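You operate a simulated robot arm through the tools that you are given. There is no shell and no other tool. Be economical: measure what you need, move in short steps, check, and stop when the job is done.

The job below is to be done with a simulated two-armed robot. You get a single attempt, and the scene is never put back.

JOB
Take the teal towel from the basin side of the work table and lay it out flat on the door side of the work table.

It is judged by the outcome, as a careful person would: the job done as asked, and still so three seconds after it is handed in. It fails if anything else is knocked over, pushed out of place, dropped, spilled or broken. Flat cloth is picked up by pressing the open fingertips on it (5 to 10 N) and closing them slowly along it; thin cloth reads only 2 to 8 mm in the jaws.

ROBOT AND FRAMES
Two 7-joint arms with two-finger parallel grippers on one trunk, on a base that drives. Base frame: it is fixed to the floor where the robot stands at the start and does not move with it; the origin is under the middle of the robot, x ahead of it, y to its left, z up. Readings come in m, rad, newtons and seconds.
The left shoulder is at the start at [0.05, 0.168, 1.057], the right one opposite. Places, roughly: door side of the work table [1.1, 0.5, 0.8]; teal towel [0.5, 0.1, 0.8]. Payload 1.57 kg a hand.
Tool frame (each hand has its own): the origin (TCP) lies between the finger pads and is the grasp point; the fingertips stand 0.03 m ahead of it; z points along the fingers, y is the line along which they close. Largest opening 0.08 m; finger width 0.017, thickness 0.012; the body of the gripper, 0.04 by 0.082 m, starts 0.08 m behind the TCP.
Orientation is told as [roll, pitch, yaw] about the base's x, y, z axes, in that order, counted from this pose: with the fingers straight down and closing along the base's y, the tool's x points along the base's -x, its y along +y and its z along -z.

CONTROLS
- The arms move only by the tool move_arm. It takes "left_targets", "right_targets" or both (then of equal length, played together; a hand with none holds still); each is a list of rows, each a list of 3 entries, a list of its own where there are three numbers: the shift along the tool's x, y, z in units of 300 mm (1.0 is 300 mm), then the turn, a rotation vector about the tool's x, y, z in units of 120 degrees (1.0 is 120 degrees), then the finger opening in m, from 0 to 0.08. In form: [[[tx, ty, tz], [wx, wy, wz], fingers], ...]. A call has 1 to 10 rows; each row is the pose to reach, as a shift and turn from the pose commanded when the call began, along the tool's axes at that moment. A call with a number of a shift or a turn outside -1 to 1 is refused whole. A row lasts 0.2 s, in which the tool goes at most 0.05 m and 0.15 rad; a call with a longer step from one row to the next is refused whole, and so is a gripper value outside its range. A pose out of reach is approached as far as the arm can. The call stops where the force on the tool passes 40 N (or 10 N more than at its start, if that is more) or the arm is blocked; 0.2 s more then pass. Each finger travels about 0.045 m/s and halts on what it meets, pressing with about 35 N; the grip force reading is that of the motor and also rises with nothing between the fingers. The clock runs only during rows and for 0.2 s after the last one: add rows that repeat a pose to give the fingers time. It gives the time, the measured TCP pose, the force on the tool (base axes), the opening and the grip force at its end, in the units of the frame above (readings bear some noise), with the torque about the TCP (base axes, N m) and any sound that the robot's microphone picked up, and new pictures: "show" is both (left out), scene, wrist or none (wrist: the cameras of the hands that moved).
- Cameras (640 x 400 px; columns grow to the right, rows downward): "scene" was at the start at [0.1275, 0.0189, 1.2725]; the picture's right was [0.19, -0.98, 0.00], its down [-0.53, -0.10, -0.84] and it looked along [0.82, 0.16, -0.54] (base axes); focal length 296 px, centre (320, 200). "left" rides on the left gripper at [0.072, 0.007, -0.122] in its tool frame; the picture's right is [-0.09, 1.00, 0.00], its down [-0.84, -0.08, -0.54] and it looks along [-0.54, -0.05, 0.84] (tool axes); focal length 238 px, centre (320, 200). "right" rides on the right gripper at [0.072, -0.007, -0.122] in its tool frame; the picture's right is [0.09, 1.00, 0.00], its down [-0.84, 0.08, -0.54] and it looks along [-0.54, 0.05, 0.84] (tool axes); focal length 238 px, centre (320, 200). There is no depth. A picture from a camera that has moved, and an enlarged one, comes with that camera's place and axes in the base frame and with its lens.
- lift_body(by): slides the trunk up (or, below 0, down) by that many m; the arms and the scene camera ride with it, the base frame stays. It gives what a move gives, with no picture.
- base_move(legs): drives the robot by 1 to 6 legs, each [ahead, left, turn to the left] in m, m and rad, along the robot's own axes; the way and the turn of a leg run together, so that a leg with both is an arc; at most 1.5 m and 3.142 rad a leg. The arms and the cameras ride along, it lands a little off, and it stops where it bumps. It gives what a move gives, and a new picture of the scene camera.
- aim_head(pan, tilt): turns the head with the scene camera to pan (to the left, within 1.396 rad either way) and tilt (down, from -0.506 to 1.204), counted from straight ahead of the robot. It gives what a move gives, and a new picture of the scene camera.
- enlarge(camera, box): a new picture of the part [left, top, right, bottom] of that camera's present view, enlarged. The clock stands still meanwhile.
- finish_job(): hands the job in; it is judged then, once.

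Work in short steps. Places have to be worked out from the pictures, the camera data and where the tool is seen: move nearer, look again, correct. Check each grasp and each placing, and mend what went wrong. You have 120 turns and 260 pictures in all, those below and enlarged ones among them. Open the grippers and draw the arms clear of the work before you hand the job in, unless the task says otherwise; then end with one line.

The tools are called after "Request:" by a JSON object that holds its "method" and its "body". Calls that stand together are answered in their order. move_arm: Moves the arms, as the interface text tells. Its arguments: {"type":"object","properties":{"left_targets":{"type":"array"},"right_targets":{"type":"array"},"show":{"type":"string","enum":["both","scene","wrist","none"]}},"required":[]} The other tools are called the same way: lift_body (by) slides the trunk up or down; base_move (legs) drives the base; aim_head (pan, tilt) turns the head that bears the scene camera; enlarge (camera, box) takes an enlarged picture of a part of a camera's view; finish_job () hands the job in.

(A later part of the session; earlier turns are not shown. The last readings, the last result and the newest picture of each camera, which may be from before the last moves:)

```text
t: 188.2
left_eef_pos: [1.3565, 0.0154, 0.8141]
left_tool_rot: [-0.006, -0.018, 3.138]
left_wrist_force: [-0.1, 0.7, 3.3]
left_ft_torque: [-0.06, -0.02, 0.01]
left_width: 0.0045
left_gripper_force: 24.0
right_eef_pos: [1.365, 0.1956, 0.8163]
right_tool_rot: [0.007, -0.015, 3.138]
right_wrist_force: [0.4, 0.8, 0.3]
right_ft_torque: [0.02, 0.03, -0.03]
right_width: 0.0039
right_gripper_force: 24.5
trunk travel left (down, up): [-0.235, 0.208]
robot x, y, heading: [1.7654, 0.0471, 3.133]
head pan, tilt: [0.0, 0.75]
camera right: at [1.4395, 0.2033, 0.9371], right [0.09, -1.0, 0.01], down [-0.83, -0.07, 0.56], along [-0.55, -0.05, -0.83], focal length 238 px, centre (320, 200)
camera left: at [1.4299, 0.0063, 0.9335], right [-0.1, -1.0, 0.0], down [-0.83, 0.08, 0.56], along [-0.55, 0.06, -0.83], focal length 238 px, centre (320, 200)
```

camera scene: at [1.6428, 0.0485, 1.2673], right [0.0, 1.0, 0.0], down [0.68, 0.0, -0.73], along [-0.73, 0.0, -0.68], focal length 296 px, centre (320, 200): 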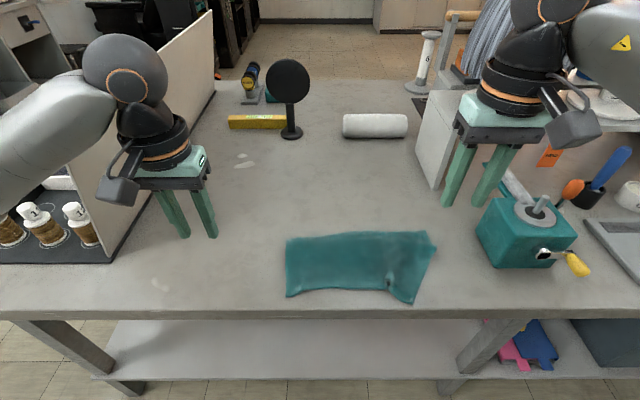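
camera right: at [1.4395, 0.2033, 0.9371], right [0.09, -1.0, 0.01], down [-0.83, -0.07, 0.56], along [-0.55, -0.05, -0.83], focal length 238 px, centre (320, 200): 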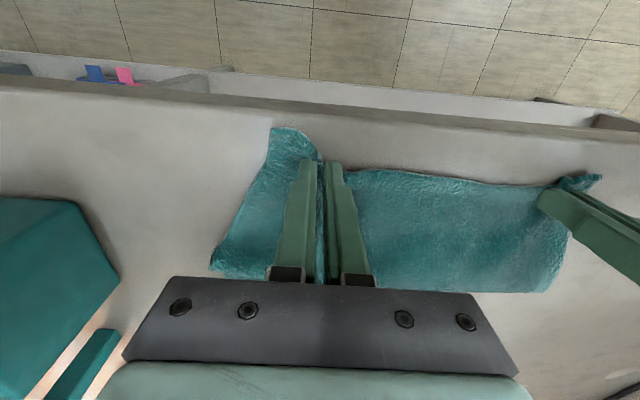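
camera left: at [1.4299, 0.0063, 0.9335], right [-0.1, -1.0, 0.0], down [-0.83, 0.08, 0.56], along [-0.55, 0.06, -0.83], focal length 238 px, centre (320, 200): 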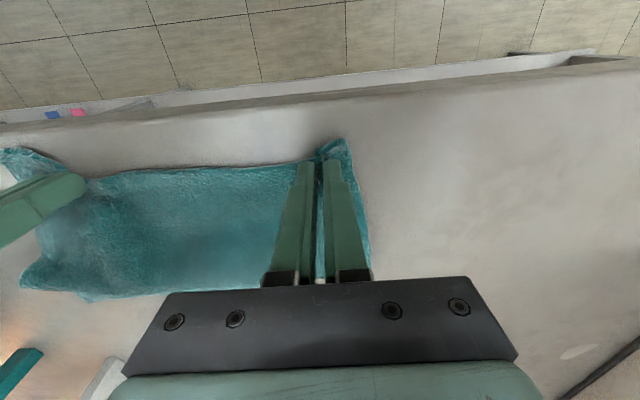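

Clean single-layer grips at 4.5 and 3.9 mm. I'll carry the hem up and over, away from the robot, in an arc about the far fold.

Request:
{"method": "move_arm", "body": {"left_targets": [[[-0.033, 0, -0.117], [0, 0, 0], 0.0], [[-0.1, 0, -0.227], [0, 0, 0], 0.0], [[-0.2, 0, -0.307], [0, 0, 0], 0.0], [[-0.317, 0, -0.35], [0, 0, 0], 0.0], [[-0.433, 0, -0.35], [0, 0, 0], 0.0], [[-0.53, 0, -0.29], [0, 0, 0], 0.0], [[-0.61, 0, -0.2], [0, 0, 0], 0.0], [[-0.65, 0, -0.1], [0, 0, 0], 0.0]], "right_targets": [[[-0.033, 0, -0.117], [0, 0, 0], 0.0], [[-0.1, 0, -0.227], [0, 0, 0], 0.0], [[-0.2, 0, -0.307], [0, 0, 0], 0.0], [[-0.317, 0, -0.35], [0, 0, 0], 0.0], [[-0.433, 0, -0.35], [0, 0, 0], 0.0], [[-0.55, 0, -0.29], [0, 0, 0], 0.0], [[-0.63, 0, -0.2], [0, 0, 0], 0.0], [[-0.68, 0, -0.1], [0, 0, 0], 0.0]]}}

```text
t: 190.0
left_eef_pos: [1.1648, 0.0145, 0.8487]
left_tool_rot: [-0.006, -0.019, 3.134]
left_wrist_force: [-0.1, -0.2, -0.3]
left_ft_torque: [0.02, -0.01, -0.02]
left_width: 0.004
left_gripper_force: 25.3
left hand out of reach, approached as far as the arm can: row 8
right_eef_pos: [1.1601, 0.1965, 0.8495]
right_tool_rot: [0.007, -0.016, 3.137]
right_wrist_force: [-0.1, -1.0, -0.3]
right_ft_torque: [0.02, 0.0, -0.02]
right_width: 0.0038
right_gripper_force: 24.9
trunk travel left (down, up): [-0.235, 0.208]
robot x, y, heading: [1.7686, 0.0466, 3.137]
head pan, tilt: [0.0, 0.75]
camera scene: at [1.642, 0.0481, 1.2671], right [0.0, 1.0, 0.0], down [0.68, 0.0, -0.73], along [-0.73, 0.0, -0.68], focal length 296 px, centre (320, 200)
camera right: at [1.2358, 0.2037, 0.971], right [0.09, -1.0, 0.0], down [-0.83, -0.07, 0.56], along [-0.55, -0.05, -0.83], focal length 238 px, centre (320, 200)
camera left: at [1.2385, 0.0059, 0.9675], right [-0.1, -1.0, 0.0], down [-0.83, 0.08, 0.56], along [-0.56, 0.06, -0.83], focal length 238 px, centre (320, 200)
```

scene: 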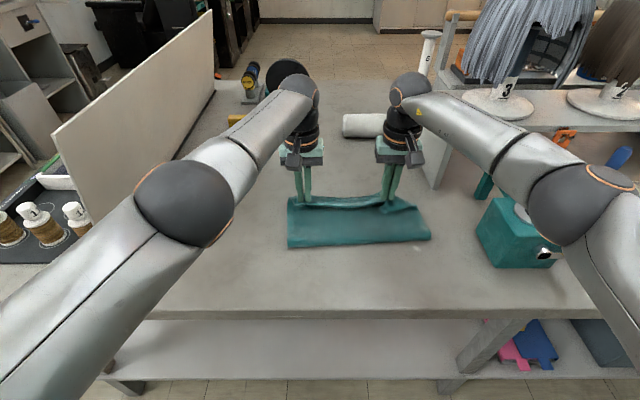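
right: 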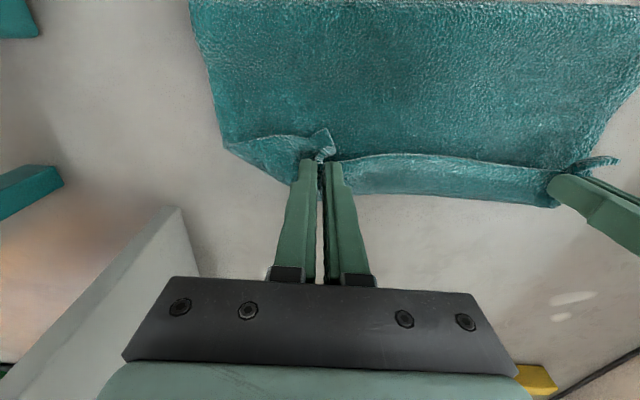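
left: 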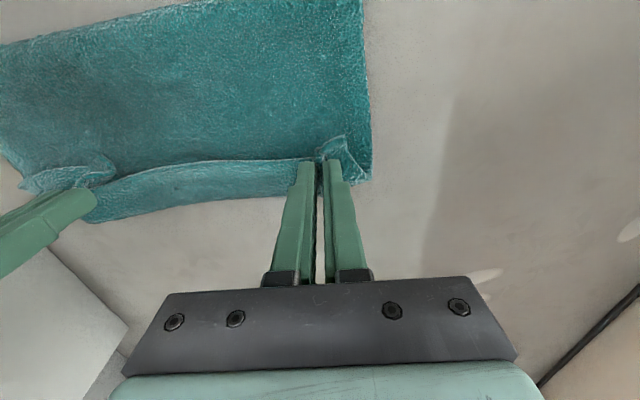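

Excellent, the sheet is open. Only the last few centimetres of hem still bow back because the arms are at full reach. Tilting the fingers forward (away from me) gains reach, so I'll rotate both tools about 34° and push the hem further to -x.

Request:
{"method": "move_arm", "body": {"left_targets": [[[0, 0, 0], [0, -0.057, 0], 0.0], [[0, 0, 0], [0, -0.114, 0], 0.0], [[-0.03, 0, 0], [0, -0.171, 0], 0.0], [[-0.08, 0, 0], [0, -0.229, 0], 0.0], [[-0.13, 0, 0], [0, -0.286, 0], 0.0], [[-0.2, 0, 0.03], [0, -0.286, 0], 0.0], [[-0.26, 0, 0.06], [0, -0.286, 0], 0.0]], "right_targets": [[[0, 0, 0], [0, -0.057, 0], 0.0], [[0, 0, 0], [0, -0.114, 0], 0.0], [[-0.03, 0, 0], [0, -0.171, 0], 0.0], [[-0.08, 0, 0], [0, -0.229, 0], 0.0], [[-0.13, 0, 0], [0, -0.286, 0], 0.0], [[-0.2, 0, 0.03], [0, -0.286, 0], 0.0], [[-0.25, 0, 0.06], [0, -0.286, 0], 0.0]]}}

```text
t: 191.6
left_eef_pos: [1.0581, 0.0313, 0.8303]
left_tool_rot: [-0.005, -0.612, -3.138]
left_wrist_force: [0.2, -0.3, 0.1]
left_ft_torque: [-0.01, 0.01, 0.01]
left_width: 0.004
left_gripper_force: 24.5
left hand out of reach, approached as far as the arm can: row 1, 2, 3, 4, 5, 6, 7
right_eef_pos: [1.0851, 0.1972, 0.8302]
right_tool_rot: [0.01, -0.617, 3.133]
right_wrist_force: [0.8, -0.2, -0.4]
right_ft_torque: [0.02, 0.02, -0.01]
right_width: 0.0039
right_gripper_force: 24.1
trunk travel left (down, up): [-0.235, 0.208]
robot x, y, heading: [1.7649, 0.0475, 3.138]
head pan, tilt: [0.0, 0.75]
camera scene: at [1.6425, 0.0487, 1.2672], right [0.0, 1.0, 0.0], down [0.68, 0.0, -0.73], along [-0.73, 0.0, -0.68], focal length 296 px, centre (320, 200)
camera right: at [1.2168, 0.204, 0.8889], right [0.07, -1.0, -0.05], down [-0.37, -0.07, 0.93], along [-0.93, -0.05, -0.37], focal length 238 px, centre (320, 200)
camera left: at [1.1874, 0.0239, 0.8879], right [-0.08, -1.0, 0.05], down [-0.37, 0.07, 0.93], along [-0.93, 0.05, -0.38], focal length 238 px, centre (320, 200)
```

scene: 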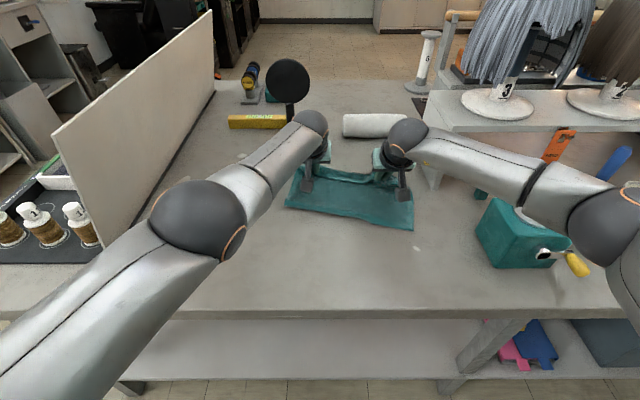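
right: 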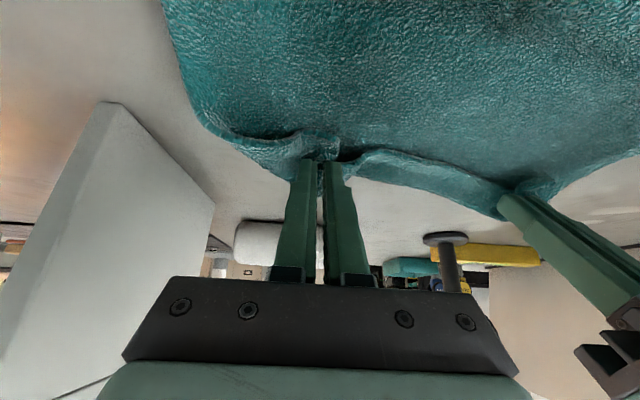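
left: 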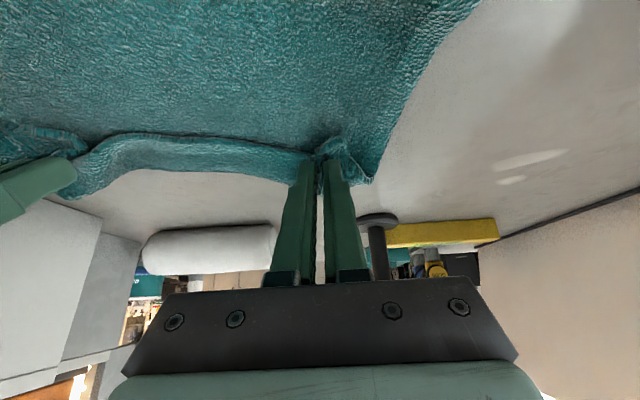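

The tilt gives ample reach. I'll lower to the surface, release, and withdraw along the tool axis to inspect.

Request:
{"method": "move_arm", "body": {"left_targets": [[[0.03, 0, 0.043], [0, 0, 0], 0.0], [[0.03, 0, 0.043], [0, 0, 0], 0.012], [[0.03, 0, 0.043], [0, 0, 0], 0.024], [[0.03, 0, 0.043], [0, 0, 0], 0.03], [[0, 0, -0.06], [0, 0, 0], 0.03], [[0, 0, -0.18], [0, 0, 0], 0.03], [[0, 0, -0.32], [0, 0.057, 0], 0.03], [[0, 0, -0.46], [0, 0.114, 0], 0.03], [[0, 0, -0.58], [0, 0.171, 0], 0.03], [[0, 0.05, -0.66], [0, 0.229, 0], 0.03]], "right_targets": [[[0.03, 0, 0.043], [0, 0, 0], 0.0], [[0.03, 0, 0.043], [0, 0, 0], 0.012], [[0.03, 0, 0.043], [0, 0, 0], 0.024], [[0.03, 0, 0.043], [0, 0, 0], 0.03], [[0, 0, -0.06], [0, 0, 0], 0.03], [[0, 0, -0.18], [0, 0, 0], 0.03], [[0, 0, -0.32], [0, 0.057, 0], 0.03], [[0, 0, -0.46], [0, 0.114, 0], 0.03], [[0, 0, -0.58], [0, 0.171, 0], 0.03], [[0, 0, -0.66], [0, 0.229, 0], 0.03]], "show": "scene"}}

Request:
{"method": "enlarge", "body": {"camera": "scene", "box": [240, 140, 440, 265]}}

```text
t: 193.8
left_eef_pos: [1.16, 0.015, 0.9975]
left_tool_rot: [-0.008, -0.134, 3.141]
left_wrist_force: [-0.1, 0.2, 0.1]
left_ft_torque: [-0.03, -0.01, 0.03]
left_width: 0.03
left_gripper_force: 0.2
left hand out of reach, approached as far as the arm can: row 5, 6, 7, 8, 9, 10
right_eef_pos: [1.1992, 0.1949, 0.9913]
right_tool_rot: [0.006, -0.132, 3.138]
right_wrist_force: [0.8, -0.1, -0.4]
right_ft_torque: [-0.02, -0.02, 0.01]
right_width: 0.0299
right_gripper_force: 0.0
trunk travel left (down, up): [-0.235, 0.208]
robot x, y, heading: [1.7656, 0.0463, 3.14]
head pan, tilt: [0.0, 0.75]
camera scene: at [1.6427, 0.0483, 1.2672], right [0.0, 1.0, 0.0], down [0.68, 0.0, -0.73], along [-0.73, 0.0, -0.68], focal length 296 px, centre (320, 200)
```

scene: 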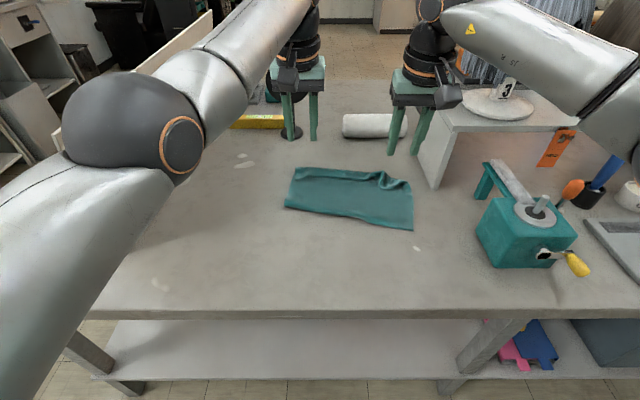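

```text
3.20 times, centred on (340, 202) of scene
camera zoom: at [1.6427, 0.0483, 1.2672], right [0.0, 1.0, 0.0], down [0.68, 0.0, -0.73], along [-0.73, 0.0, -0.68], focal length 946 px, centre (256, 192)
```

zoom: 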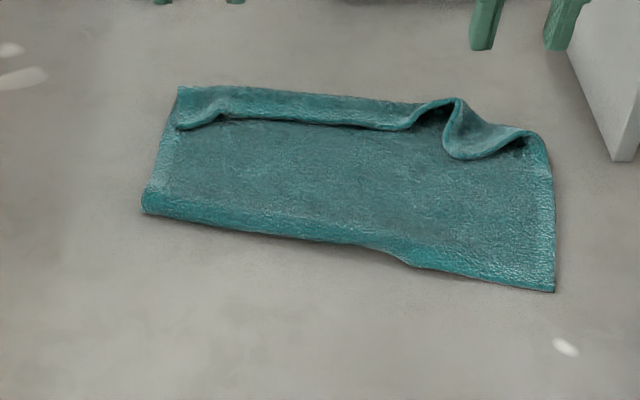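

Very close: the towel lies at x≈1.0–1.22 with only (1) a 3 cm hem flap rolled on top at the far side, and (2) a small triangle at C tucked under at near left. Flipping the hem over toward the robot will open the C tuck like a hinge. I'll approach the hem with tilted hands.

Request:
{"method": "move_arm", "body": {"left_targets": [[[-0.02, 0.005, 0.07], [0, -0.045, 0], 0.032], [[-0.07, 0.01, 0.16], [0, -0.09, 0], 0.032], [[-0.14, 0.015, 0.25], [0, -0.135, 0], 0.032], [[-0.21, 0.02, 0.34], [0, -0.18, 0], 0.032], [[-0.28, 0.023, 0.43], [0, -0.224, 0], 0.032], [[-0.349, 0.023, 0.527], [0, -0.224, 0], 0.032]], "right_targets": [[[-0.03, 0.014, 0.07], [0, -0.045, 0], 0.032], [[-0.1, 0.028, 0.16], [0, -0.09, 0], 0.032], [[-0.18, 0.042, 0.25], [0, -0.135, 0], 0.032], [[-0.26, 0.056, 0.34], [0, -0.18, 0], 0.032], [[-0.34, 0.07, 0.43], [0, -0.224, 0], 0.032], [[-0.425, 0.083, 0.515], [0, -0.224, 0], 0.032]], "show": "wrist"}}

```text
t: 195.2
left_eef_pos: [1.0488, 0.0064, 0.8547]
left_tool_rot: [-0.008, -0.606, -3.14]
left_wrist_force: [0.5, 0.3, 0.1]
left_ft_torque: [-0.01, 0.01, -0.01]
left_width: 0.0322
left_gripper_force: 0.0
left hand out of reach, approached as far as the arm can: row 1, 2, 3, 4, 5, 6
right_eef_pos: [1.0527, 0.1733, 0.8584]
right_tool_rot: [0.006, -0.604, 3.136]
right_wrist_force: [-0.5, -0.9, -0.8]
right_ft_torque: [0.03, 0.01, 0.01]
right_width: 0.032
right_gripper_force: 0.0
trunk travel left (down, up): [-0.235, 0.208]
robot x, y, heading: [1.7644, 0.0438, 3.135]
head pan, tilt: [0.0, 0.75]
camera right: at [1.1832, 0.1791, 0.9181], right [0.07, -1.0, -0.05], down [-0.38, -0.07, 0.92], along [-0.92, -0.05, -0.38], focal length 238 px, centre (320, 200)
camera left: at [1.1766, -0.0015, 0.9123], right [-0.08, -1.0, 0.05], down [-0.38, 0.07, 0.92], along [-0.92, 0.05, -0.38], focal length 238 px, centre (320, 200)
```

right: 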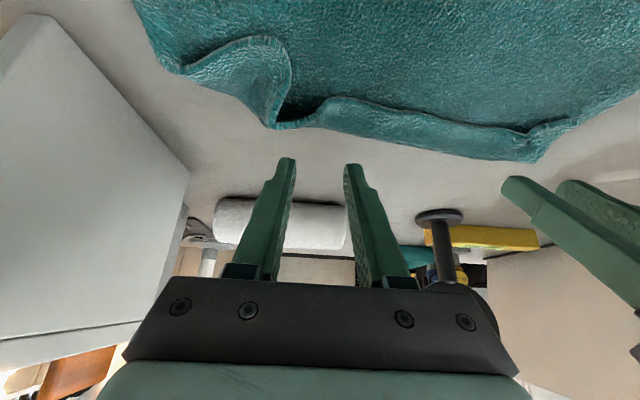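
left: 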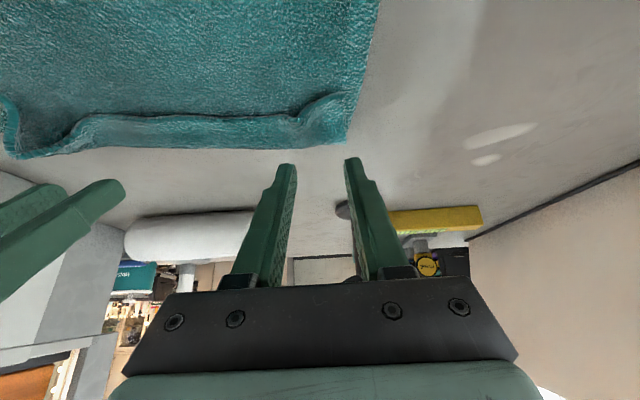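

Adjusting slightly (left 12 mm inward), I'll lower both vertically to near contact.

Request:
{"method": "move_arm", "body": {"left_targets": [[[0.016, -0.04, 0.035], [0, 0, 0], 0.032], [[0.032, -0.04, 0.07], [0, 0, 0], 0.032], [[0.048, -0.04, 0.105], [0, 0, 0], 0.032]], "right_targets": [[[0.028, 0, 0.029], [0, 0, 0], 0.032], [[0.056, 0, 0.058], [0, 0, 0], 0.032], [[0.085, 0, 0.087], [0, 0, 0], 0.032]], "show": "none"}}

```text
t: 196.0
left_eef_pos: [1.0533, 0.0127, 0.8217]
left_tool_rot: [-0.008, -0.604, -3.141]
left_wrist_force: [0.2, 0.2, 0.5]
left_ft_torque: [-0.01, -0.02, -0.02]
left_width: 0.0321
left_gripper_force: 0.1
left hand out of reach, approached as far as the arm can: row 1, 2, 3
right_eef_pos: [1.0588, 0.1718, 0.8212]
right_tool_rot: [0.007, -0.604, 3.135]
right_wrist_force: [0.0, 0.4, 0.3]
right_ft_torque: [0.02, 0.04, 0.02]
right_width: 0.0321
right_gripper_force: 0.1
trunk travel left (down, up): [-0.235, 0.208]
robot x, y, heading: [1.7607, 0.0468, 3.136]
head pan, tilt: [0.0, 0.75]
```

The left is at its limit, so I'll tilt it a little more to gain reach and lower both the final few mm.

Request:
{"method": "move_arm", "body": {"left_targets": [[[0, 0, 0], [0, -0.04, 0], 0.032], [[0, 0, 0.02], [0, -0.08, 0], 0.032], [[0, 0, 0.04], [0, -0.08, 0], 0.032], [[0, 0, 0.045], [0, -0.08, 0], 0.032]], "right_targets": [[[0.004, 0, 0.006], [0, 0, 0], 0.032], [[0.008, 0, 0.012], [0, 0, 0], 0.032], [[0.013, 0, 0.019], [0, 0, 0], 0.032], [[0.013, 0, 0.019], [0, 0, 0], 0.032]], "show": "wrist"}}

```text
t: 197.0
left_eef_pos: [1.0435, 0.0135, 0.8119]
left_tool_rot: [-0.011, -0.779, -3.137]
left_wrist_force: [1.1, 0.0, 7.2]
left_ft_torque: [-0.03, 0.07, -0.01]
left_width: 0.0319
left_gripper_force: 0.0
right_eef_pos: [1.058, 0.1731, 0.8162]
right_tool_rot: [0.009, -0.606, 3.133]
right_wrist_force: [-0.3, 0.2, 3.5]
right_ft_torque: [0.01, 0.07, 0.01]
right_width: 0.0321
right_gripper_force: 0.3
trunk travel left (down, up): [-0.235, 0.208]
robot x, y, heading: [1.7649, 0.0498, 3.144]
head pan, tilt: [0.0, 0.75]
camera right: at [1.1889, 0.1801, 0.8751], right [0.07, -1.0, -0.05], down [-0.38, -0.07, 0.92], along [-0.92, -0.05, -0.38], focal length 238 px, centre (320, 200)
camera left: at [1.1806, 0.006, 0.8476], right [-0.07, -1.0, 0.06], down [-0.22, 0.07, 0.97], along [-0.97, 0.05, -0.22], focal length 238 px, centre (320, 200)
```

right: 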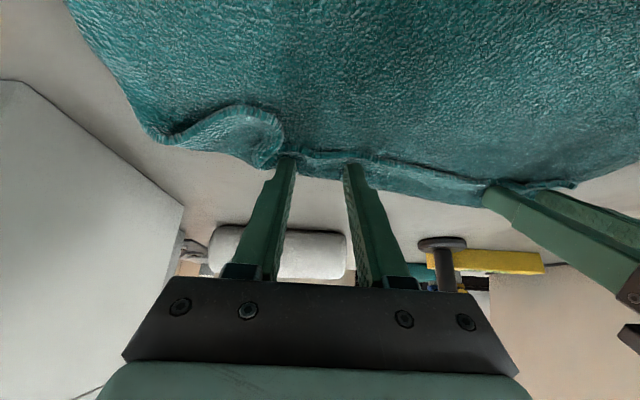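
left: 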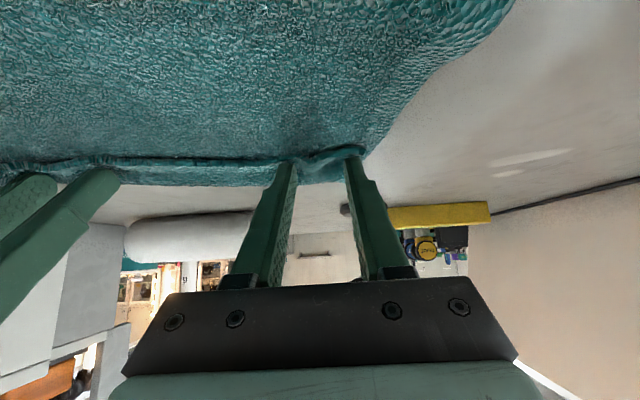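

Contact is good at 7 N left and 3.5 N right, on the hem flap. I'll close slowly.

Request:
{"method": "move_arm", "body": {"left_targets": [[[0, 0, 0], [0, 0, 0], 0.027], [[0, 0, 0], [0, 0, 0], 0.022], [[0, 0, 0], [0, 0, 0], 0.017], [[0, 0, 0], [0, 0, 0], 0.012], [[0, 0, 0], [0, 0, 0], 0.006], [[0, 0, 0], [0, 0, 0], 0.0], [[0, 0, 0], [0, 0, 0], 0.0]], "right_targets": [[[0.002, 0, 0.003], [0, 0, 0], 0.027], [[0.002, 0, 0.003], [0, 0, 0], 0.022], [[0.002, 0, 0.003], [0, 0, 0], 0.017], [[0.002, 0, 0.003], [0, 0, 0], 0.012], [[0.002, 0, 0.003], [0, 0, 0], 0.006], [[0.002, 0, 0.003], [0, 0, 0], 0.0], [[0.002, 0, 0.003], [0, 0, 0], 0.0]], "show": "wrist"}}

```text
t: 198.6
left_eef_pos: [1.0455, 0.0153, 0.8129]
left_tool_rot: [-0.014, -0.775, -3.137]
left_wrist_force: [1.5, 14.9, 11.0]
left_ft_torque: [0.38, 0.11, -0.29]
left_width: 0.0067
left_gripper_force: 26.1
right_eef_pos: [1.059, 0.1703, 0.8143]
right_tool_rot: [0.014, -0.607, 3.133]
right_wrist_force: [-2.3, -16.2, 4.4]
right_ft_torque: [-0.52, 0.11, 0.12]
right_width: 0.0066
right_gripper_force: 26.2
trunk travel left (down, up): [-0.235, 0.208]
robot x, y, heading: [1.7659, 0.0455, 3.137]
head pan, tilt: [0.0, 0.75]
camera right: at [1.1896, 0.1775, 0.8744], right [0.08, -1.0, -0.04], down [-0.38, -0.07, 0.92], along [-0.92, -0.06, -0.38], focal length 238 px, centre (320, 200)
camera left: at [1.1815, 0.0076, 0.8476], right [-0.07, -1.0, 0.05], down [-0.22, 0.07, 0.97], along [-0.97, 0.06, -0.22], focal length 238 px, centre (320, 200)
```

right: 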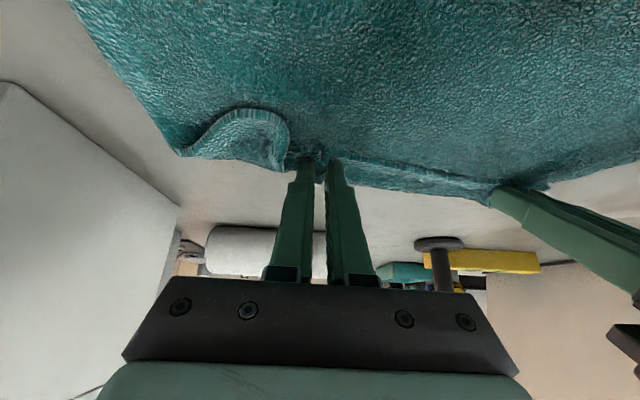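
left: 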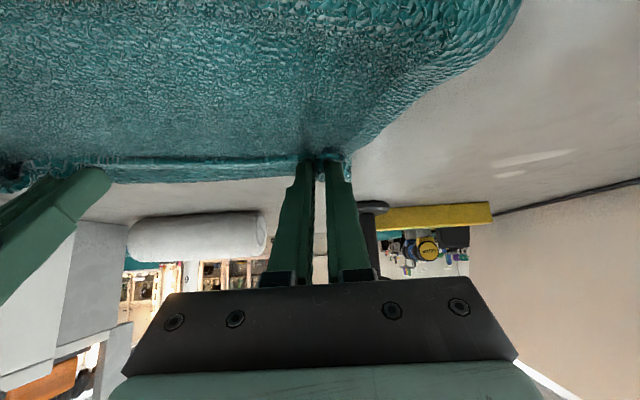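

Both hold 6.7 mm, the flap plus the sheet edge. Now I'll carry the hem over toward the robot in an arc while untilting, hinging on the near edge.

Request:
{"method": "move_arm", "body": {"left_targets": [[[-0.07, -0.01, -0.095], [0, 0.041, 0], 0.0], [[-0.116, -0.015, -0.213], [0, 0.082, 0], 0.0], [[-0.126, -0.015, -0.343], [0, 0.123, 0], 0.0], [[-0.09, -0.015, -0.472], [0, 0.164, 0], 0.0], [[-0.018, -0.015, -0.589], [0, 0.205, 0], 0.0], [[0.077, -0.015, -0.683], [0, 0.246, 0], 0.0], [[0.196, -0.015, -0.752], [0, 0.287, 0], 0.0], [[0.338, -0.015, -0.774], [0, 0.328, 0], 0.0], [[0.479, -0.015, -0.749], [0, 0.369, 0], 0.0], [[0.585, -0.015, -0.713], [0, 0.369, 0], 0.0]], "right_targets": [[[-0.053, 0, -0.106], [0, 0.032, 0], 0.0], [[-0.078, 0, -0.23], [0, 0.064, 0], 0.0], [[-0.067, 0, -0.36], [0, 0.096, 0], 0.0], [[-0.009, 0, -0.481], [0, 0.128, 0], 0.0], [[0.082, 0, -0.584], [0, 0.16, 0], 0.0], [[0.191, 0, -0.66], [0, 0.192, 0], 0.0], [[0.32, 0, -0.709], [0, 0.224, 0], 0.0], [[0.463, 0, -0.707], [0, 0.256, 0], 0.0], [[0.598, 0, -0.658], [0, 0.288, 0], 0.0], [[0.697, 0, -0.605], [0, 0.288, 0], 0.0]]}}

```text
t: 200.8
left_eef_pos: [1.2312, 0.0341, 0.8322]
left_tool_rot: [-0.014, 0.005, 3.134]
left_wrist_force: [14.9, 19.1, 3.5]
left_ft_torque: [0.66, -0.5, 0.0]
left_width: 0.0052
left_gripper_force: 25.3
left hand out of reach, approached as far as the arm can: row 6, 7, 8, 9, 10
right_eef_pos: [1.3332, 0.1704, 0.8442]
right_tool_rot: [0.014, -0.01, 3.137]
right_wrist_force: [-15.4, -18.9, -1.7]
right_ft_torque: [-0.55, 0.53, -0.29]
right_width: 0.0025
right_gripper_force: 23.2
trunk travel left (down, up): [-0.235, 0.208]
robot x, y, heading: [1.7669, 0.0446, 3.139]
head pan, tilt: [0.0, 0.75]
camera scene: at [1.6425, 0.0486, 1.2673], right [0.0, 1.0, 0.0], down [0.68, 0.0, -0.73], along [-0.73, 0.0, -0.68], focal length 296 px, centre (320, 200)
camera right: at [1.4064, 0.1786, 0.9655], right [0.09, -1.0, 0.01], down [-0.83, -0.07, 0.55], along [-0.55, -0.06, -0.84], focal length 238 px, centre (320, 200)
camera left: at [1.3017, 0.0252, 0.9529], right [-0.1, -0.99, -0.01], down [-0.84, 0.08, 0.54], along [-0.53, 0.07, -0.84], focal length 238 px, centre (320, 200)
```

scene: 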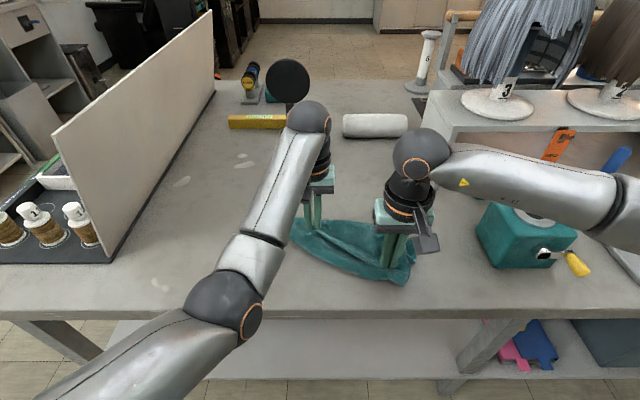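
right: 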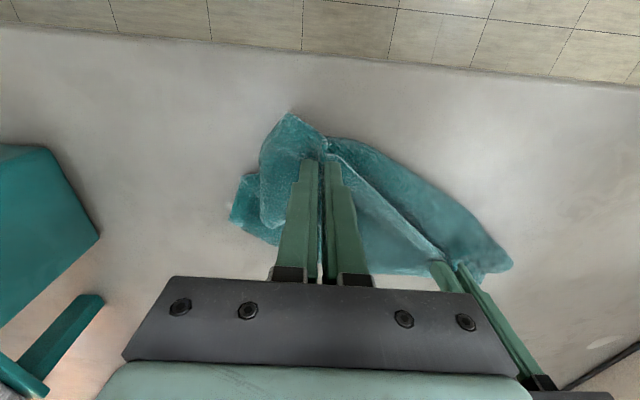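
left: 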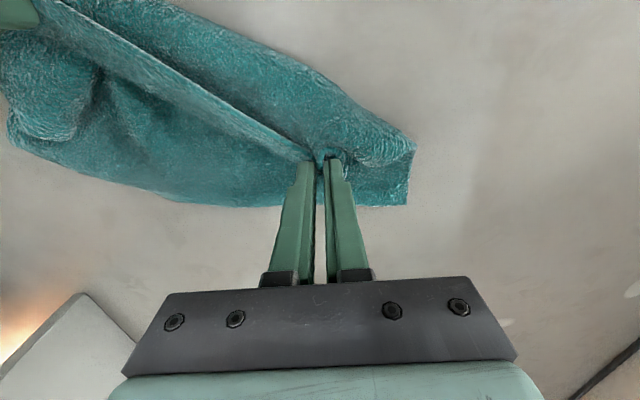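

The left arm lagged behind again, at x 1.23 against 1.33 on the right. I'll bring the right back slightly and move the left forward to match.

Request:
{"method": "move_arm", "body": {"left_targets": [[[0.06, 0, -0.02], [0, 0, 0], 0.0], [[0.15, 0, -0.03], [0, 0, 0], 0.0], [[0.24, 0, -0.03], [0, 0, 0], 0.0], [[0.3, 0, -0.01], [0, 0, 0], 0.0]], "right_targets": [[[-0.08, 0, 0], [0, 0, 0], 0.0], [[-0.08, 0, 0], [0, 0, 0], 0.0], [[-0.05, 0, 0], [0, 0, 0], 0.0], [[0, 0, 0], [0, 0, 0], 0.0]]}}

```text
t: 201.8
left_eef_pos: [1.226, 0.0369, 0.8455]
left_tool_rot: [-0.032, -0.041, 3.139]
left_wrist_force: [17.6, 19.8, 0.7]
left_ft_torque: [0.61, -0.54, -0.05]
left_width: 0.0053
left_gripper_force: 25.2
left hand out of reach, approached as far as the arm can: row 1, 2, 3, 4
right_eef_pos: [1.3324, 0.1711, 0.8461]
right_tool_rot: [0.018, -0.009, 3.137]
right_wrist_force: [-18.1, -18.6, -0.2]
right_ft_torque: [-0.63, 0.58, -0.29]
right_width: 0.0025
right_gripper_force: 23.9
trunk travel left (down, up): [-0.235, 0.208]
robot x, y, heading: [1.7657, 0.0499, 3.144]
head pan, tilt: [0.0, 0.75]
camera scene: at [1.6426, 0.0487, 1.2672], right [0.0, 1.0, 0.0], down [0.68, 0.0, -0.73], along [-0.73, 0.0, -0.68], focal length 296 px, centre (320, 200)
camera right: at [1.4069, 0.1794, 0.9672], right [0.09, -1.0, 0.02], down [-0.83, -0.06, 0.55], along [-0.55, -0.06, -0.83], focal length 238 px, centre (320, 200)
camera left: at [1.3025, 0.027, 0.9632], right [-0.1, -0.99, -0.03], down [-0.81, 0.06, 0.58], along [-0.57, 0.08, -0.82], focal length 238 px, centre (320, 200)
```

scene: 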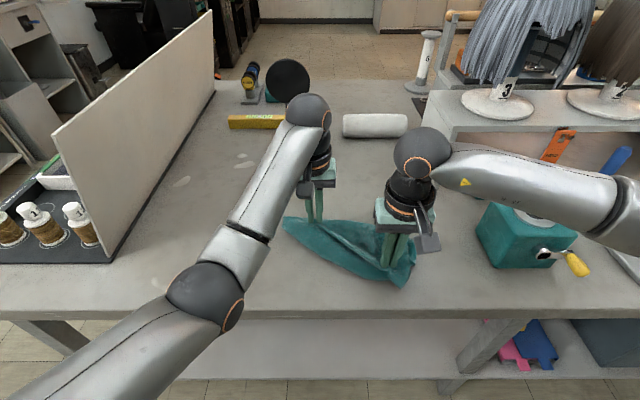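
right: 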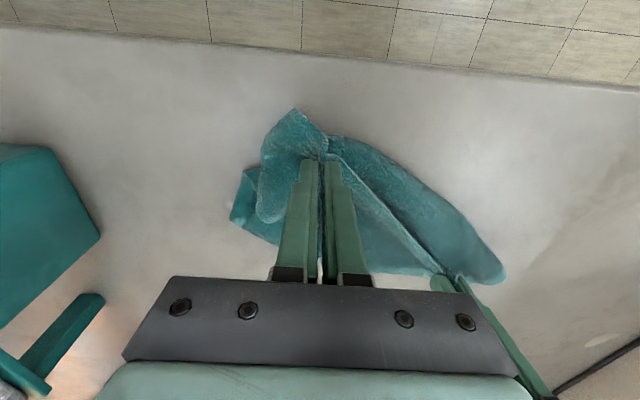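
left: 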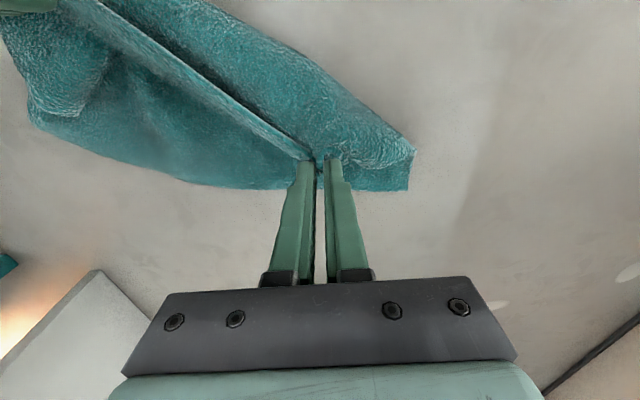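

The left arm has got into an awkward elbow-low posture. I'll relax the tension with the right hand, then open the left, free it, and let it back out upward.

Request:
{"method": "move_arm", "body": {"right_targets": [[[-0.08, 0, 0.02], [0, 0, 0], 0.0], [[-0.16, 0, 0.06], [0, 0, 0], 0.0], [[-0.16, 0, 0.08], [0, 0, 0], 0.0]], "show": "none"}}

Request:
{"method": "move_arm", "body": {"left_targets": [[[0, 0, 0], [0, 0, 0], 0.015], [[0, 0, 0], [0, 0, 0], 0.03], [[0, 0, -0.06], [0, 0, 0], 0.034], [[0, 0, -0.15], [0, 0, 0], 0.034], [[0, 0.1, -0.25], [0, 0, 0], 0.034], [[0, 0.22, -0.33], [0, 0, 0], 0.034], [[0, 0.34, -0.4], [0, 0, 0], 0.034], [[0, 0.48, -0.45], [0, 0, 0], 0.034]]}}

```text
t: 202.6
left_eef_pos: [1.2221, 0.0341, 0.8471]
left_tool_rot: [-0.025, -0.048, -3.135]
left_wrist_force: [0.9, 0.0, 0.0]
left_ft_torque: [0.0, -0.02, 0.01]
left_width: 0.0045
left_gripper_force: 25.0
right_eef_pos: [1.2857, 0.1734, 0.8215]
right_tool_rot: [0.006, -0.002, 3.136]
right_wrist_force: [0.8, 1.4, 8.9]
right_ft_torque: [0.01, -0.11, 0.0]
right_width: 0.0025
right_gripper_force: 23.8
trunk travel left (down, up): [-0.235, 0.208]
robot x, y, heading: [1.7657, 0.0452, 3.135]
head pan, tilt: [0.0, 0.75]
```

```text
t: 204.4
left_eef_pos: [1.2324, -0.1179, 0.9748]
left_tool_rot: [-0.025, -0.046, -3.137]
left_wrist_force: [0.6, -0.4, 0.1]
left_ft_torque: [-0.03, -0.01, 0.01]
left_width: 0.0341
left_gripper_force: 0.1
right_eef_pos: [1.2845, 0.1724, 0.8213]
right_tool_rot: [0.008, -0.001, 3.138]
right_wrist_force: [-1.2, 0.4, 11.8]
right_ft_torque: [-0.04, -0.07, 0.04]
right_width: 0.0023
right_gripper_force: 24.1
trunk travel left (down, up): [-0.235, 0.208]
robot x, y, heading: [1.7655, 0.0485, 3.135]
head pan, tilt: [0.0, 0.75]
camera scene: at [1.6433, 0.0484, 1.2673], right [0.0, 1.0, 0.0], down [0.68, 0.0, -0.73], along [-0.73, 0.0, -0.68], focal length 296 px, centre (320, 200)
camera left: at [1.3086, -0.1266, 1.0911], right [-0.09, -1.0, -0.02], down [-0.81, 0.06, 0.58], along [-0.58, 0.07, -0.81], focal length 238 px, centre (320, 200)
```

scene: 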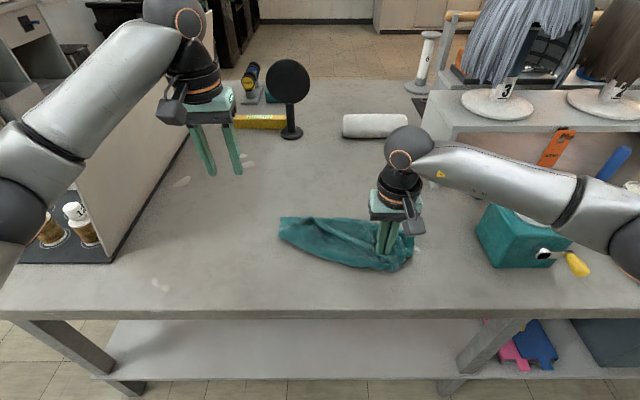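
left: 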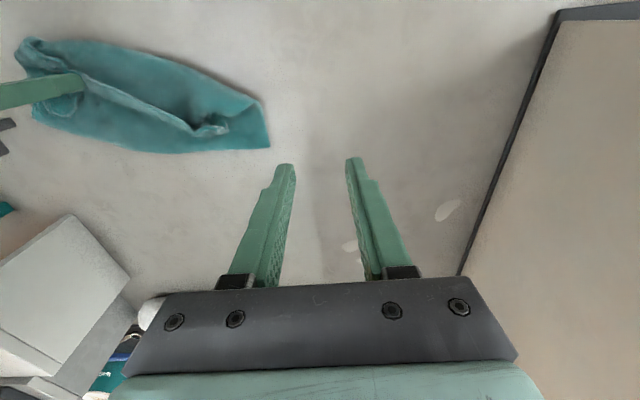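

The left arm is normal again, and the right still holds the A corner cleanly. I now have a better laying method: hang it from A and B, back off so it hangs beyond the table edge, then pull it over the edge so it trails flat. First I need B, so I'll zoom in.

Request:
{"method": "enlarge", "body": {"camera": "scene", "box": [260, 195, 440, 290]}}

Request:
{"method": "enlarge", "body": {"camera": "left", "box": [0, 10, 300, 180]}}

```text
3.56 times, centred on (350, 242) of scene
camera zoom: at [1.6433, 0.0484, 1.2673], right [0.0, 1.0, 0.0], down [0.68, 0.0, -0.73], along [-0.73, 0.0, -0.68], focal length 1052 px, centre (213, 49)
```

zoom: 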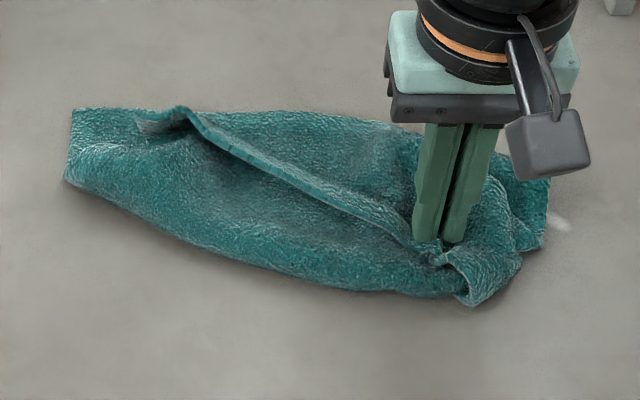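

```text
2.13 times, centred on (150, 95) of left
camera zoom: at [1.3086, -0.1266, 1.0911], right [-0.09, -1.0, -0.02], down [-0.81, 0.06, 0.58], along [-0.58, 0.07, -0.81], focal length 508 px, centre (683, 424)
```

zoom: 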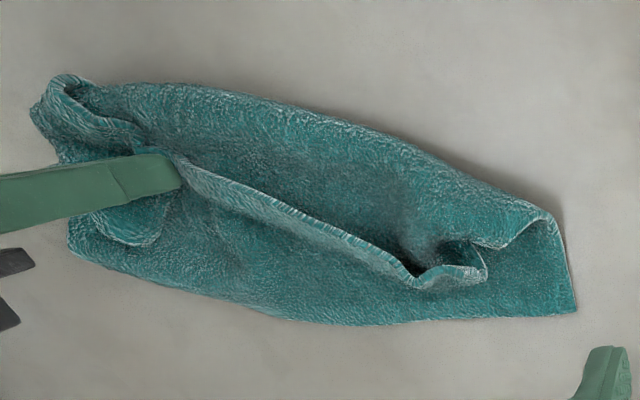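

The ridge layout is tangled. The cleanest repeatable way is the earlier one: lift by A alone so it hangs free, then lower with a +y sweep while keeping A held, which exposes B as a flat single layer. I'll lift with the right hand and move the left clear.

Request:
{"method": "move_arm", "body": {"left_targets": [[[0, 0.05, -0.05], [0, 0, 0], 0.034], [[0, 0.1, -0.1], [0, 0, 0], 0.034], [[0, 0.15, -0.15], [0, 0, 0], 0.034], [[0, 0.2, -0.2], [0, 0, 0], 0.034], [[0, 0.25, -0.25], [0, 0, 0], 0.034], [[0, 0.3, -0.3], [0, 0, 0], 0.034], [[0, 0.3, -0.3], [0, 0, 0], 0.034], [[0, 0.3, -0.3], [0, 0, 0], 0.034], [[0, 0.3, -0.3], [0, 0, 0], 0.034]], "right_targets": [[[0, 0, -0.12], [0, 0, 0], 0.0], [[0, 0, -0.25], [0, 0, 0], 0.0], [[0, 0, -0.38], [0, 0, 0], 0.0], [[0.02, 0.08, -0.5], [0, 0, 0], 0.0], [[0.04, 0.18, -0.62], [0, 0, 0], 0.0], [[0.05, 0.28, -0.74], [0, 0, 0], 0.0], [[0.05, 0.38, -0.85], [0, 0, 0], 0.0], [[0.05, 0.48, -0.94], [0, 0, 0], 0.0], [[0.05, 0.52, -0.97], [0, 0, 0], 0.0]], "show": "scene"}}

```text
t: 206.4
left_eef_pos: [1.2358, -0.2054, 1.062]
left_tool_rot: [-0.027, -0.046, -3.135]
left_wrist_force: [-0.2, 0.3, -0.1]
left_ft_torque: [0.04, 0.02, -0.01]
left_width: 0.0339
left_gripper_force: 0.2
right_eef_pos: [1.2995, 0.0158, 1.1114]
right_tool_rot: [0.006, -0.001, 3.137]
right_wrist_force: [-0.2, 0.3, -0.9]
right_ft_torque: [0.0, 0.0, -0.01]
right_width: 0.0022
right_gripper_force: 24.3
trunk travel left (down, up): [-0.235, 0.208]
robot x, y, heading: [1.7647, 0.0471, 3.137]
head pan, tilt: [0.0, 0.75]
camera scene: at [1.6426, 0.0485, 1.2672], right [0.0, 1.0, 0.0], down [0.68, 0.0, -0.73], along [-0.73, 0.0, -0.68], focal length 296 px, centre (320, 200)
```

scene: 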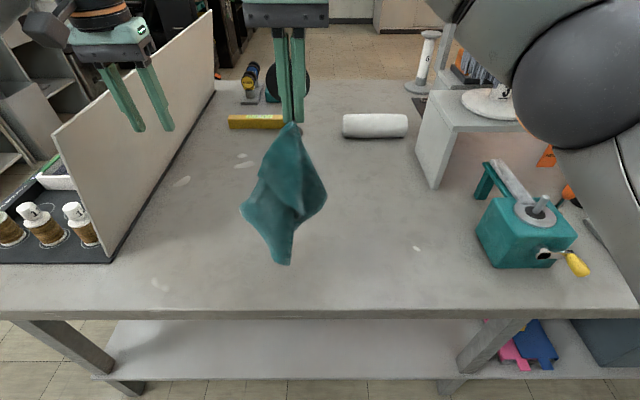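

It now hangs open like a clean diamond from A, with a side corner to the left at about (1.31, -0.075, 0.93). I'll catch that corner in the air with the left hand, yawed 90° so the fingers close across the sheet. First I'll yaw in place.

Request:
{"method": "move_arm", "body": {"left_targets": [[[0.025, -0.01, 0], [0, 0, 0.07], 0.05], [[0.05, -0.02, 0], [0, 0, 0.14], 0.06], [[0.075, -0.03, 0], [0, 0, 0.21], 0.06], [[0.1, -0.04, 0], [0, 0, 0.28], 0.06], [[0.125, -0.05, 0], [0, 0, 0.35], 0.06], [[0.15, -0.06, 0], [0, 0, 0.42], 0.06], [[0.175, -0.07, 0], [0, 0, 0.49], 0.06], [[0.2, -0.08, 0], [0, 0, 0.56], 0.06], [[0.225, -0.09, 0], [0, 0, 0.63], 0.06], [[0.25, -0.1, 0], [0, 0, 0.7], 0.06]]}}

```text
t: 208.6
left_eef_pos: [1.3118, -0.1753, 1.0573]
left_tool_rot: [0.044, -0.029, 1.676]
left_wrist_force: [0.7, 0.5, -0.1]
left_ft_torque: [0.01, -0.02, 0.02]
left_width: 0.06
left_gripper_force: 0.1
right_eef_pos: [1.2984, 0.0159, 1.1124]
right_tool_rot: [0.007, -0.003, 3.138]
right_wrist_force: [-0.6, 0.3, -0.4]
right_ft_torque: [0.01, -0.05, -0.02]
right_width: 0.0026
right_gripper_force: 23.4
trunk travel left (down, up): [-0.235, 0.208]
robot x, y, heading: [1.7687, 0.0476, 3.137]
head pan, tilt: [0.0, 0.75]
camera scene: at [1.6425, 0.0486, 1.2672], right [0.0, 1.0, 0.0], down [0.68, 0.0, -0.73], along [-0.73, 0.0, -0.68], focal length 296 px, centre (320, 200)
camera left: at [1.317, -0.2513, 1.1762], right [-1.0, -0.01, 0.05], down [0.01, 0.83, 0.56], along [-0.05, 0.56, -0.83], focal length 238 px, centre (320, 200)
```

scene: 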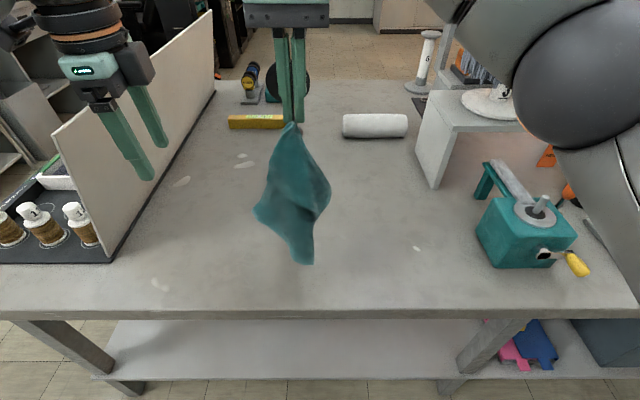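
left: 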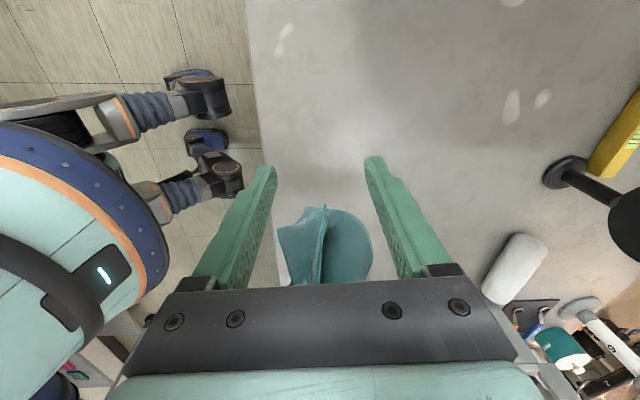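

The yaw worked, and both views put the corner at about (1.294, -0.061, 0.912). I'll lean the left hand 30° (body away from the right hand) and move to a pre-grasp just outside the corner.

Request:
{"method": "move_arm", "body": {"left_targets": [[[-0.06, 0.006, 0.04], [0, -0.0625, 0], 0.06], [[-0.14, 0.012, 0.12], [0, -0.125, 0], 0.06], [[-0.23, 0.02, 0.21], [0, -0.1875, 0], 0.06], [[-0.328, 0.026, 0.3], [0, -0.25, 0], 0.06], [[-0.328, 0.026, 0.3], [0, -0.25, 0], 0.06]]}}

```text
t: 209.8
left_eef_pos: [1.2898, -0.0762, 0.9741]
left_tool_rot: [0.052, -0.555, 1.653]
left_wrist_force: [0.0, -0.6, -0.3]
left_ft_torque: [0.0, -0.03, -0.01]
left_width: 0.0601
left_gripper_force: 0.0
right_eef_pos: [1.2999, 0.0152, 1.11]
right_tool_rot: [0.007, -0.002, 3.137]
right_wrist_force: [0.5, 0.4, -1.0]
right_ft_torque: [-0.01, 0.03, -0.01]
right_width: 0.0024
right_gripper_force: 23.7
trunk travel left (down, up): [-0.235, 0.208]
robot x, y, heading: [1.7649, 0.046, 3.14]
head pan, tilt: [0.0, 0.75]
camera scene: at [1.6425, 0.0486, 1.2672], right [0.0, 1.0, 0.0], down [0.68, 0.0, -0.73], along [-0.73, 0.0, -0.68], focal length 296 px, centre (320, 200)
camera left: at [1.2989, -0.2018, 1.0373], right [-1.0, -0.03, 0.09], down [0.07, 0.44, 0.9], along [-0.07, 0.9, -0.43], focal length 238 px, centre (320, 200)
```

scene: 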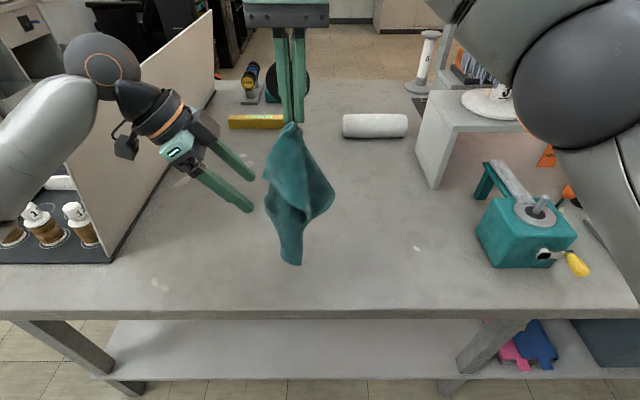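
left: 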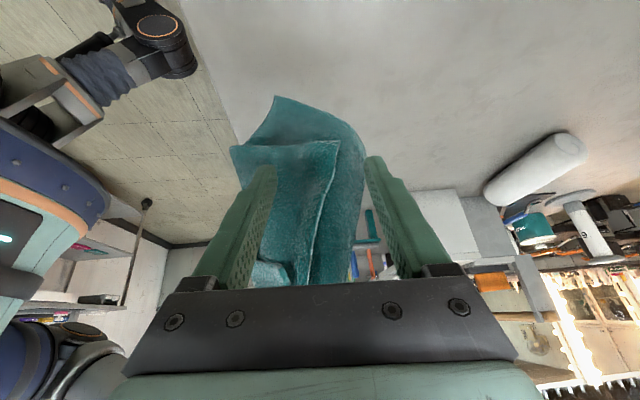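

The corner ridge facing the left hand is at about (1.266, -0.049, 0.909). I'll open fully, advance along the tool axis so the ridge lies between the pads, then close.

Request:
{"method": "move_arm", "body": {"left_targets": [[[-0.01, 0.062, 0.0], [0, 0, 0], 0.08], [[-0.015, 0.062, 0.06], [0, 0, 0], 0.08], [[-0.02, 0.062, 0.13], [0, 0, 0], 0.08], [[-0.02, 0.062, 0.2], [0, 0, 0], 0.08], [[-0.02, 0.062, 0.25], [0, 0, 0], 0.08]]}}

```text
t: 211.0
left_eef_pos: [1.2642, -0.0354, 0.9107]
left_tool_rot: [0.052, -0.554, 1.652]
left_wrist_force: [-0.2, 0.4, 0.1]
left_ft_torque: [-0.03, 0.02, 0.02]
left_width: 0.0801
left_gripper_force: 0.1
right_eef_pos: [1.3002, 0.0164, 1.1112]
right_tool_rot: [0.008, -0.002, 3.139]
right_wrist_force: [-0.5, -1.2, -0.2]
right_ft_torque: [-0.02, 0.0, 0.01]
right_width: 0.0025
right_gripper_force: 24.0
trunk travel left (down, up): [-0.235, 0.208]
robot x, y, heading: [1.764, 0.045, 3.138]
head pan, tilt: [0.0, 0.75]
camera scene: at [1.6424, 0.0487, 1.2672], right [0.0, 1.0, 0.0], down [0.68, 0.0, -0.73], along [-0.73, 0.0, -0.68], focal length 296 px, centre (320, 200)
camera left: at [1.2741, -0.161, 0.975], right [-1.0, -0.03, 0.09], down [0.07, 0.44, 0.9], along [-0.07, 0.9, -0.43], focal length 238 px, centre (320, 200)
```

scene: 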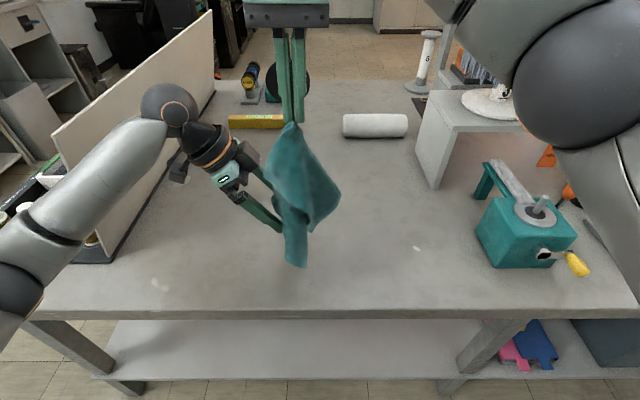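
left: 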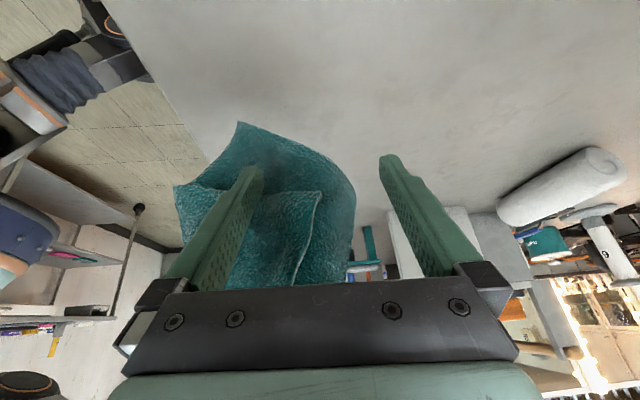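

The corner is exactly at the pads. I'll advance about 12 mm more so the pads grip inside the corner, and close.

Request:
{"method": "move_arm", "body": {"left_targets": [[[-0.025, 0, 0.035], [0, 0, 0], 0.08], [[-0.025, 0, 0.035], [0, 0, 0], 0.06], [[-0.025, 0, 0.035], [0, 0, 0], 0.045], [[-0.025, 0, 0.035], [0, 0, 0], 0.03], [[-0.025, 0, 0.035], [0, 0, 0], 0.015], [[-0.025, 0, 0.035], [0, 0, 0], 0.0], [[-0.025, 0, 0.035], [0, 0, 0], 0.0]]}}

```text
t: 212.6
left_eef_pos: [1.2616, -0.0233, 0.906]
left_tool_rot: [0.051, -0.553, 1.653]
left_wrist_force: [0.9, -1.1, 0.4]
left_ft_torque: [-0.02, 0.01, -0.02]
left_width: 0.004
left_gripper_force: 25.0
right_eef_pos: [1.3003, 0.0153, 1.1107]
right_tool_rot: [0.007, -0.003, 3.137]
right_wrist_force: [0.0, 0.0, -0.3]
right_ft_torque: [0.02, 0.0, -0.05]
right_width: 0.0024
right_gripper_force: 23.9
trunk travel left (down, up): [-0.235, 0.208]
robot x, y, heading: [1.7661, 0.048, 3.142]
head pan, tilt: [0.0, 0.75]
camera scene: at [1.6425, 0.0486, 1.2672], right [0.0, 1.0, 0.0], down [0.68, 0.0, -0.73], along [-0.73, 0.0, -0.68], focal length 296 px, centre (320, 200)
camera left: at [1.2712, -0.1486, 0.9704], right [-1.0, -0.03, 0.09], down [0.07, 0.44, 0.9], along [-0.07, 0.9, -0.43], focal length 238 px, centre (320, 200)
```

scene: 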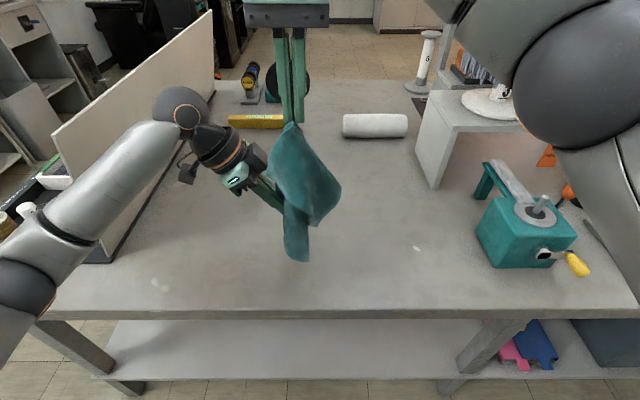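
left: 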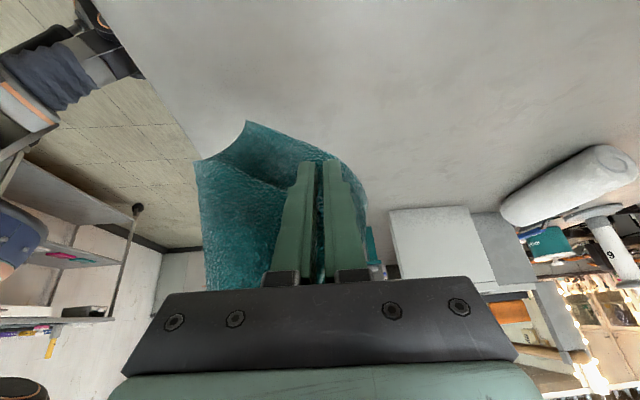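

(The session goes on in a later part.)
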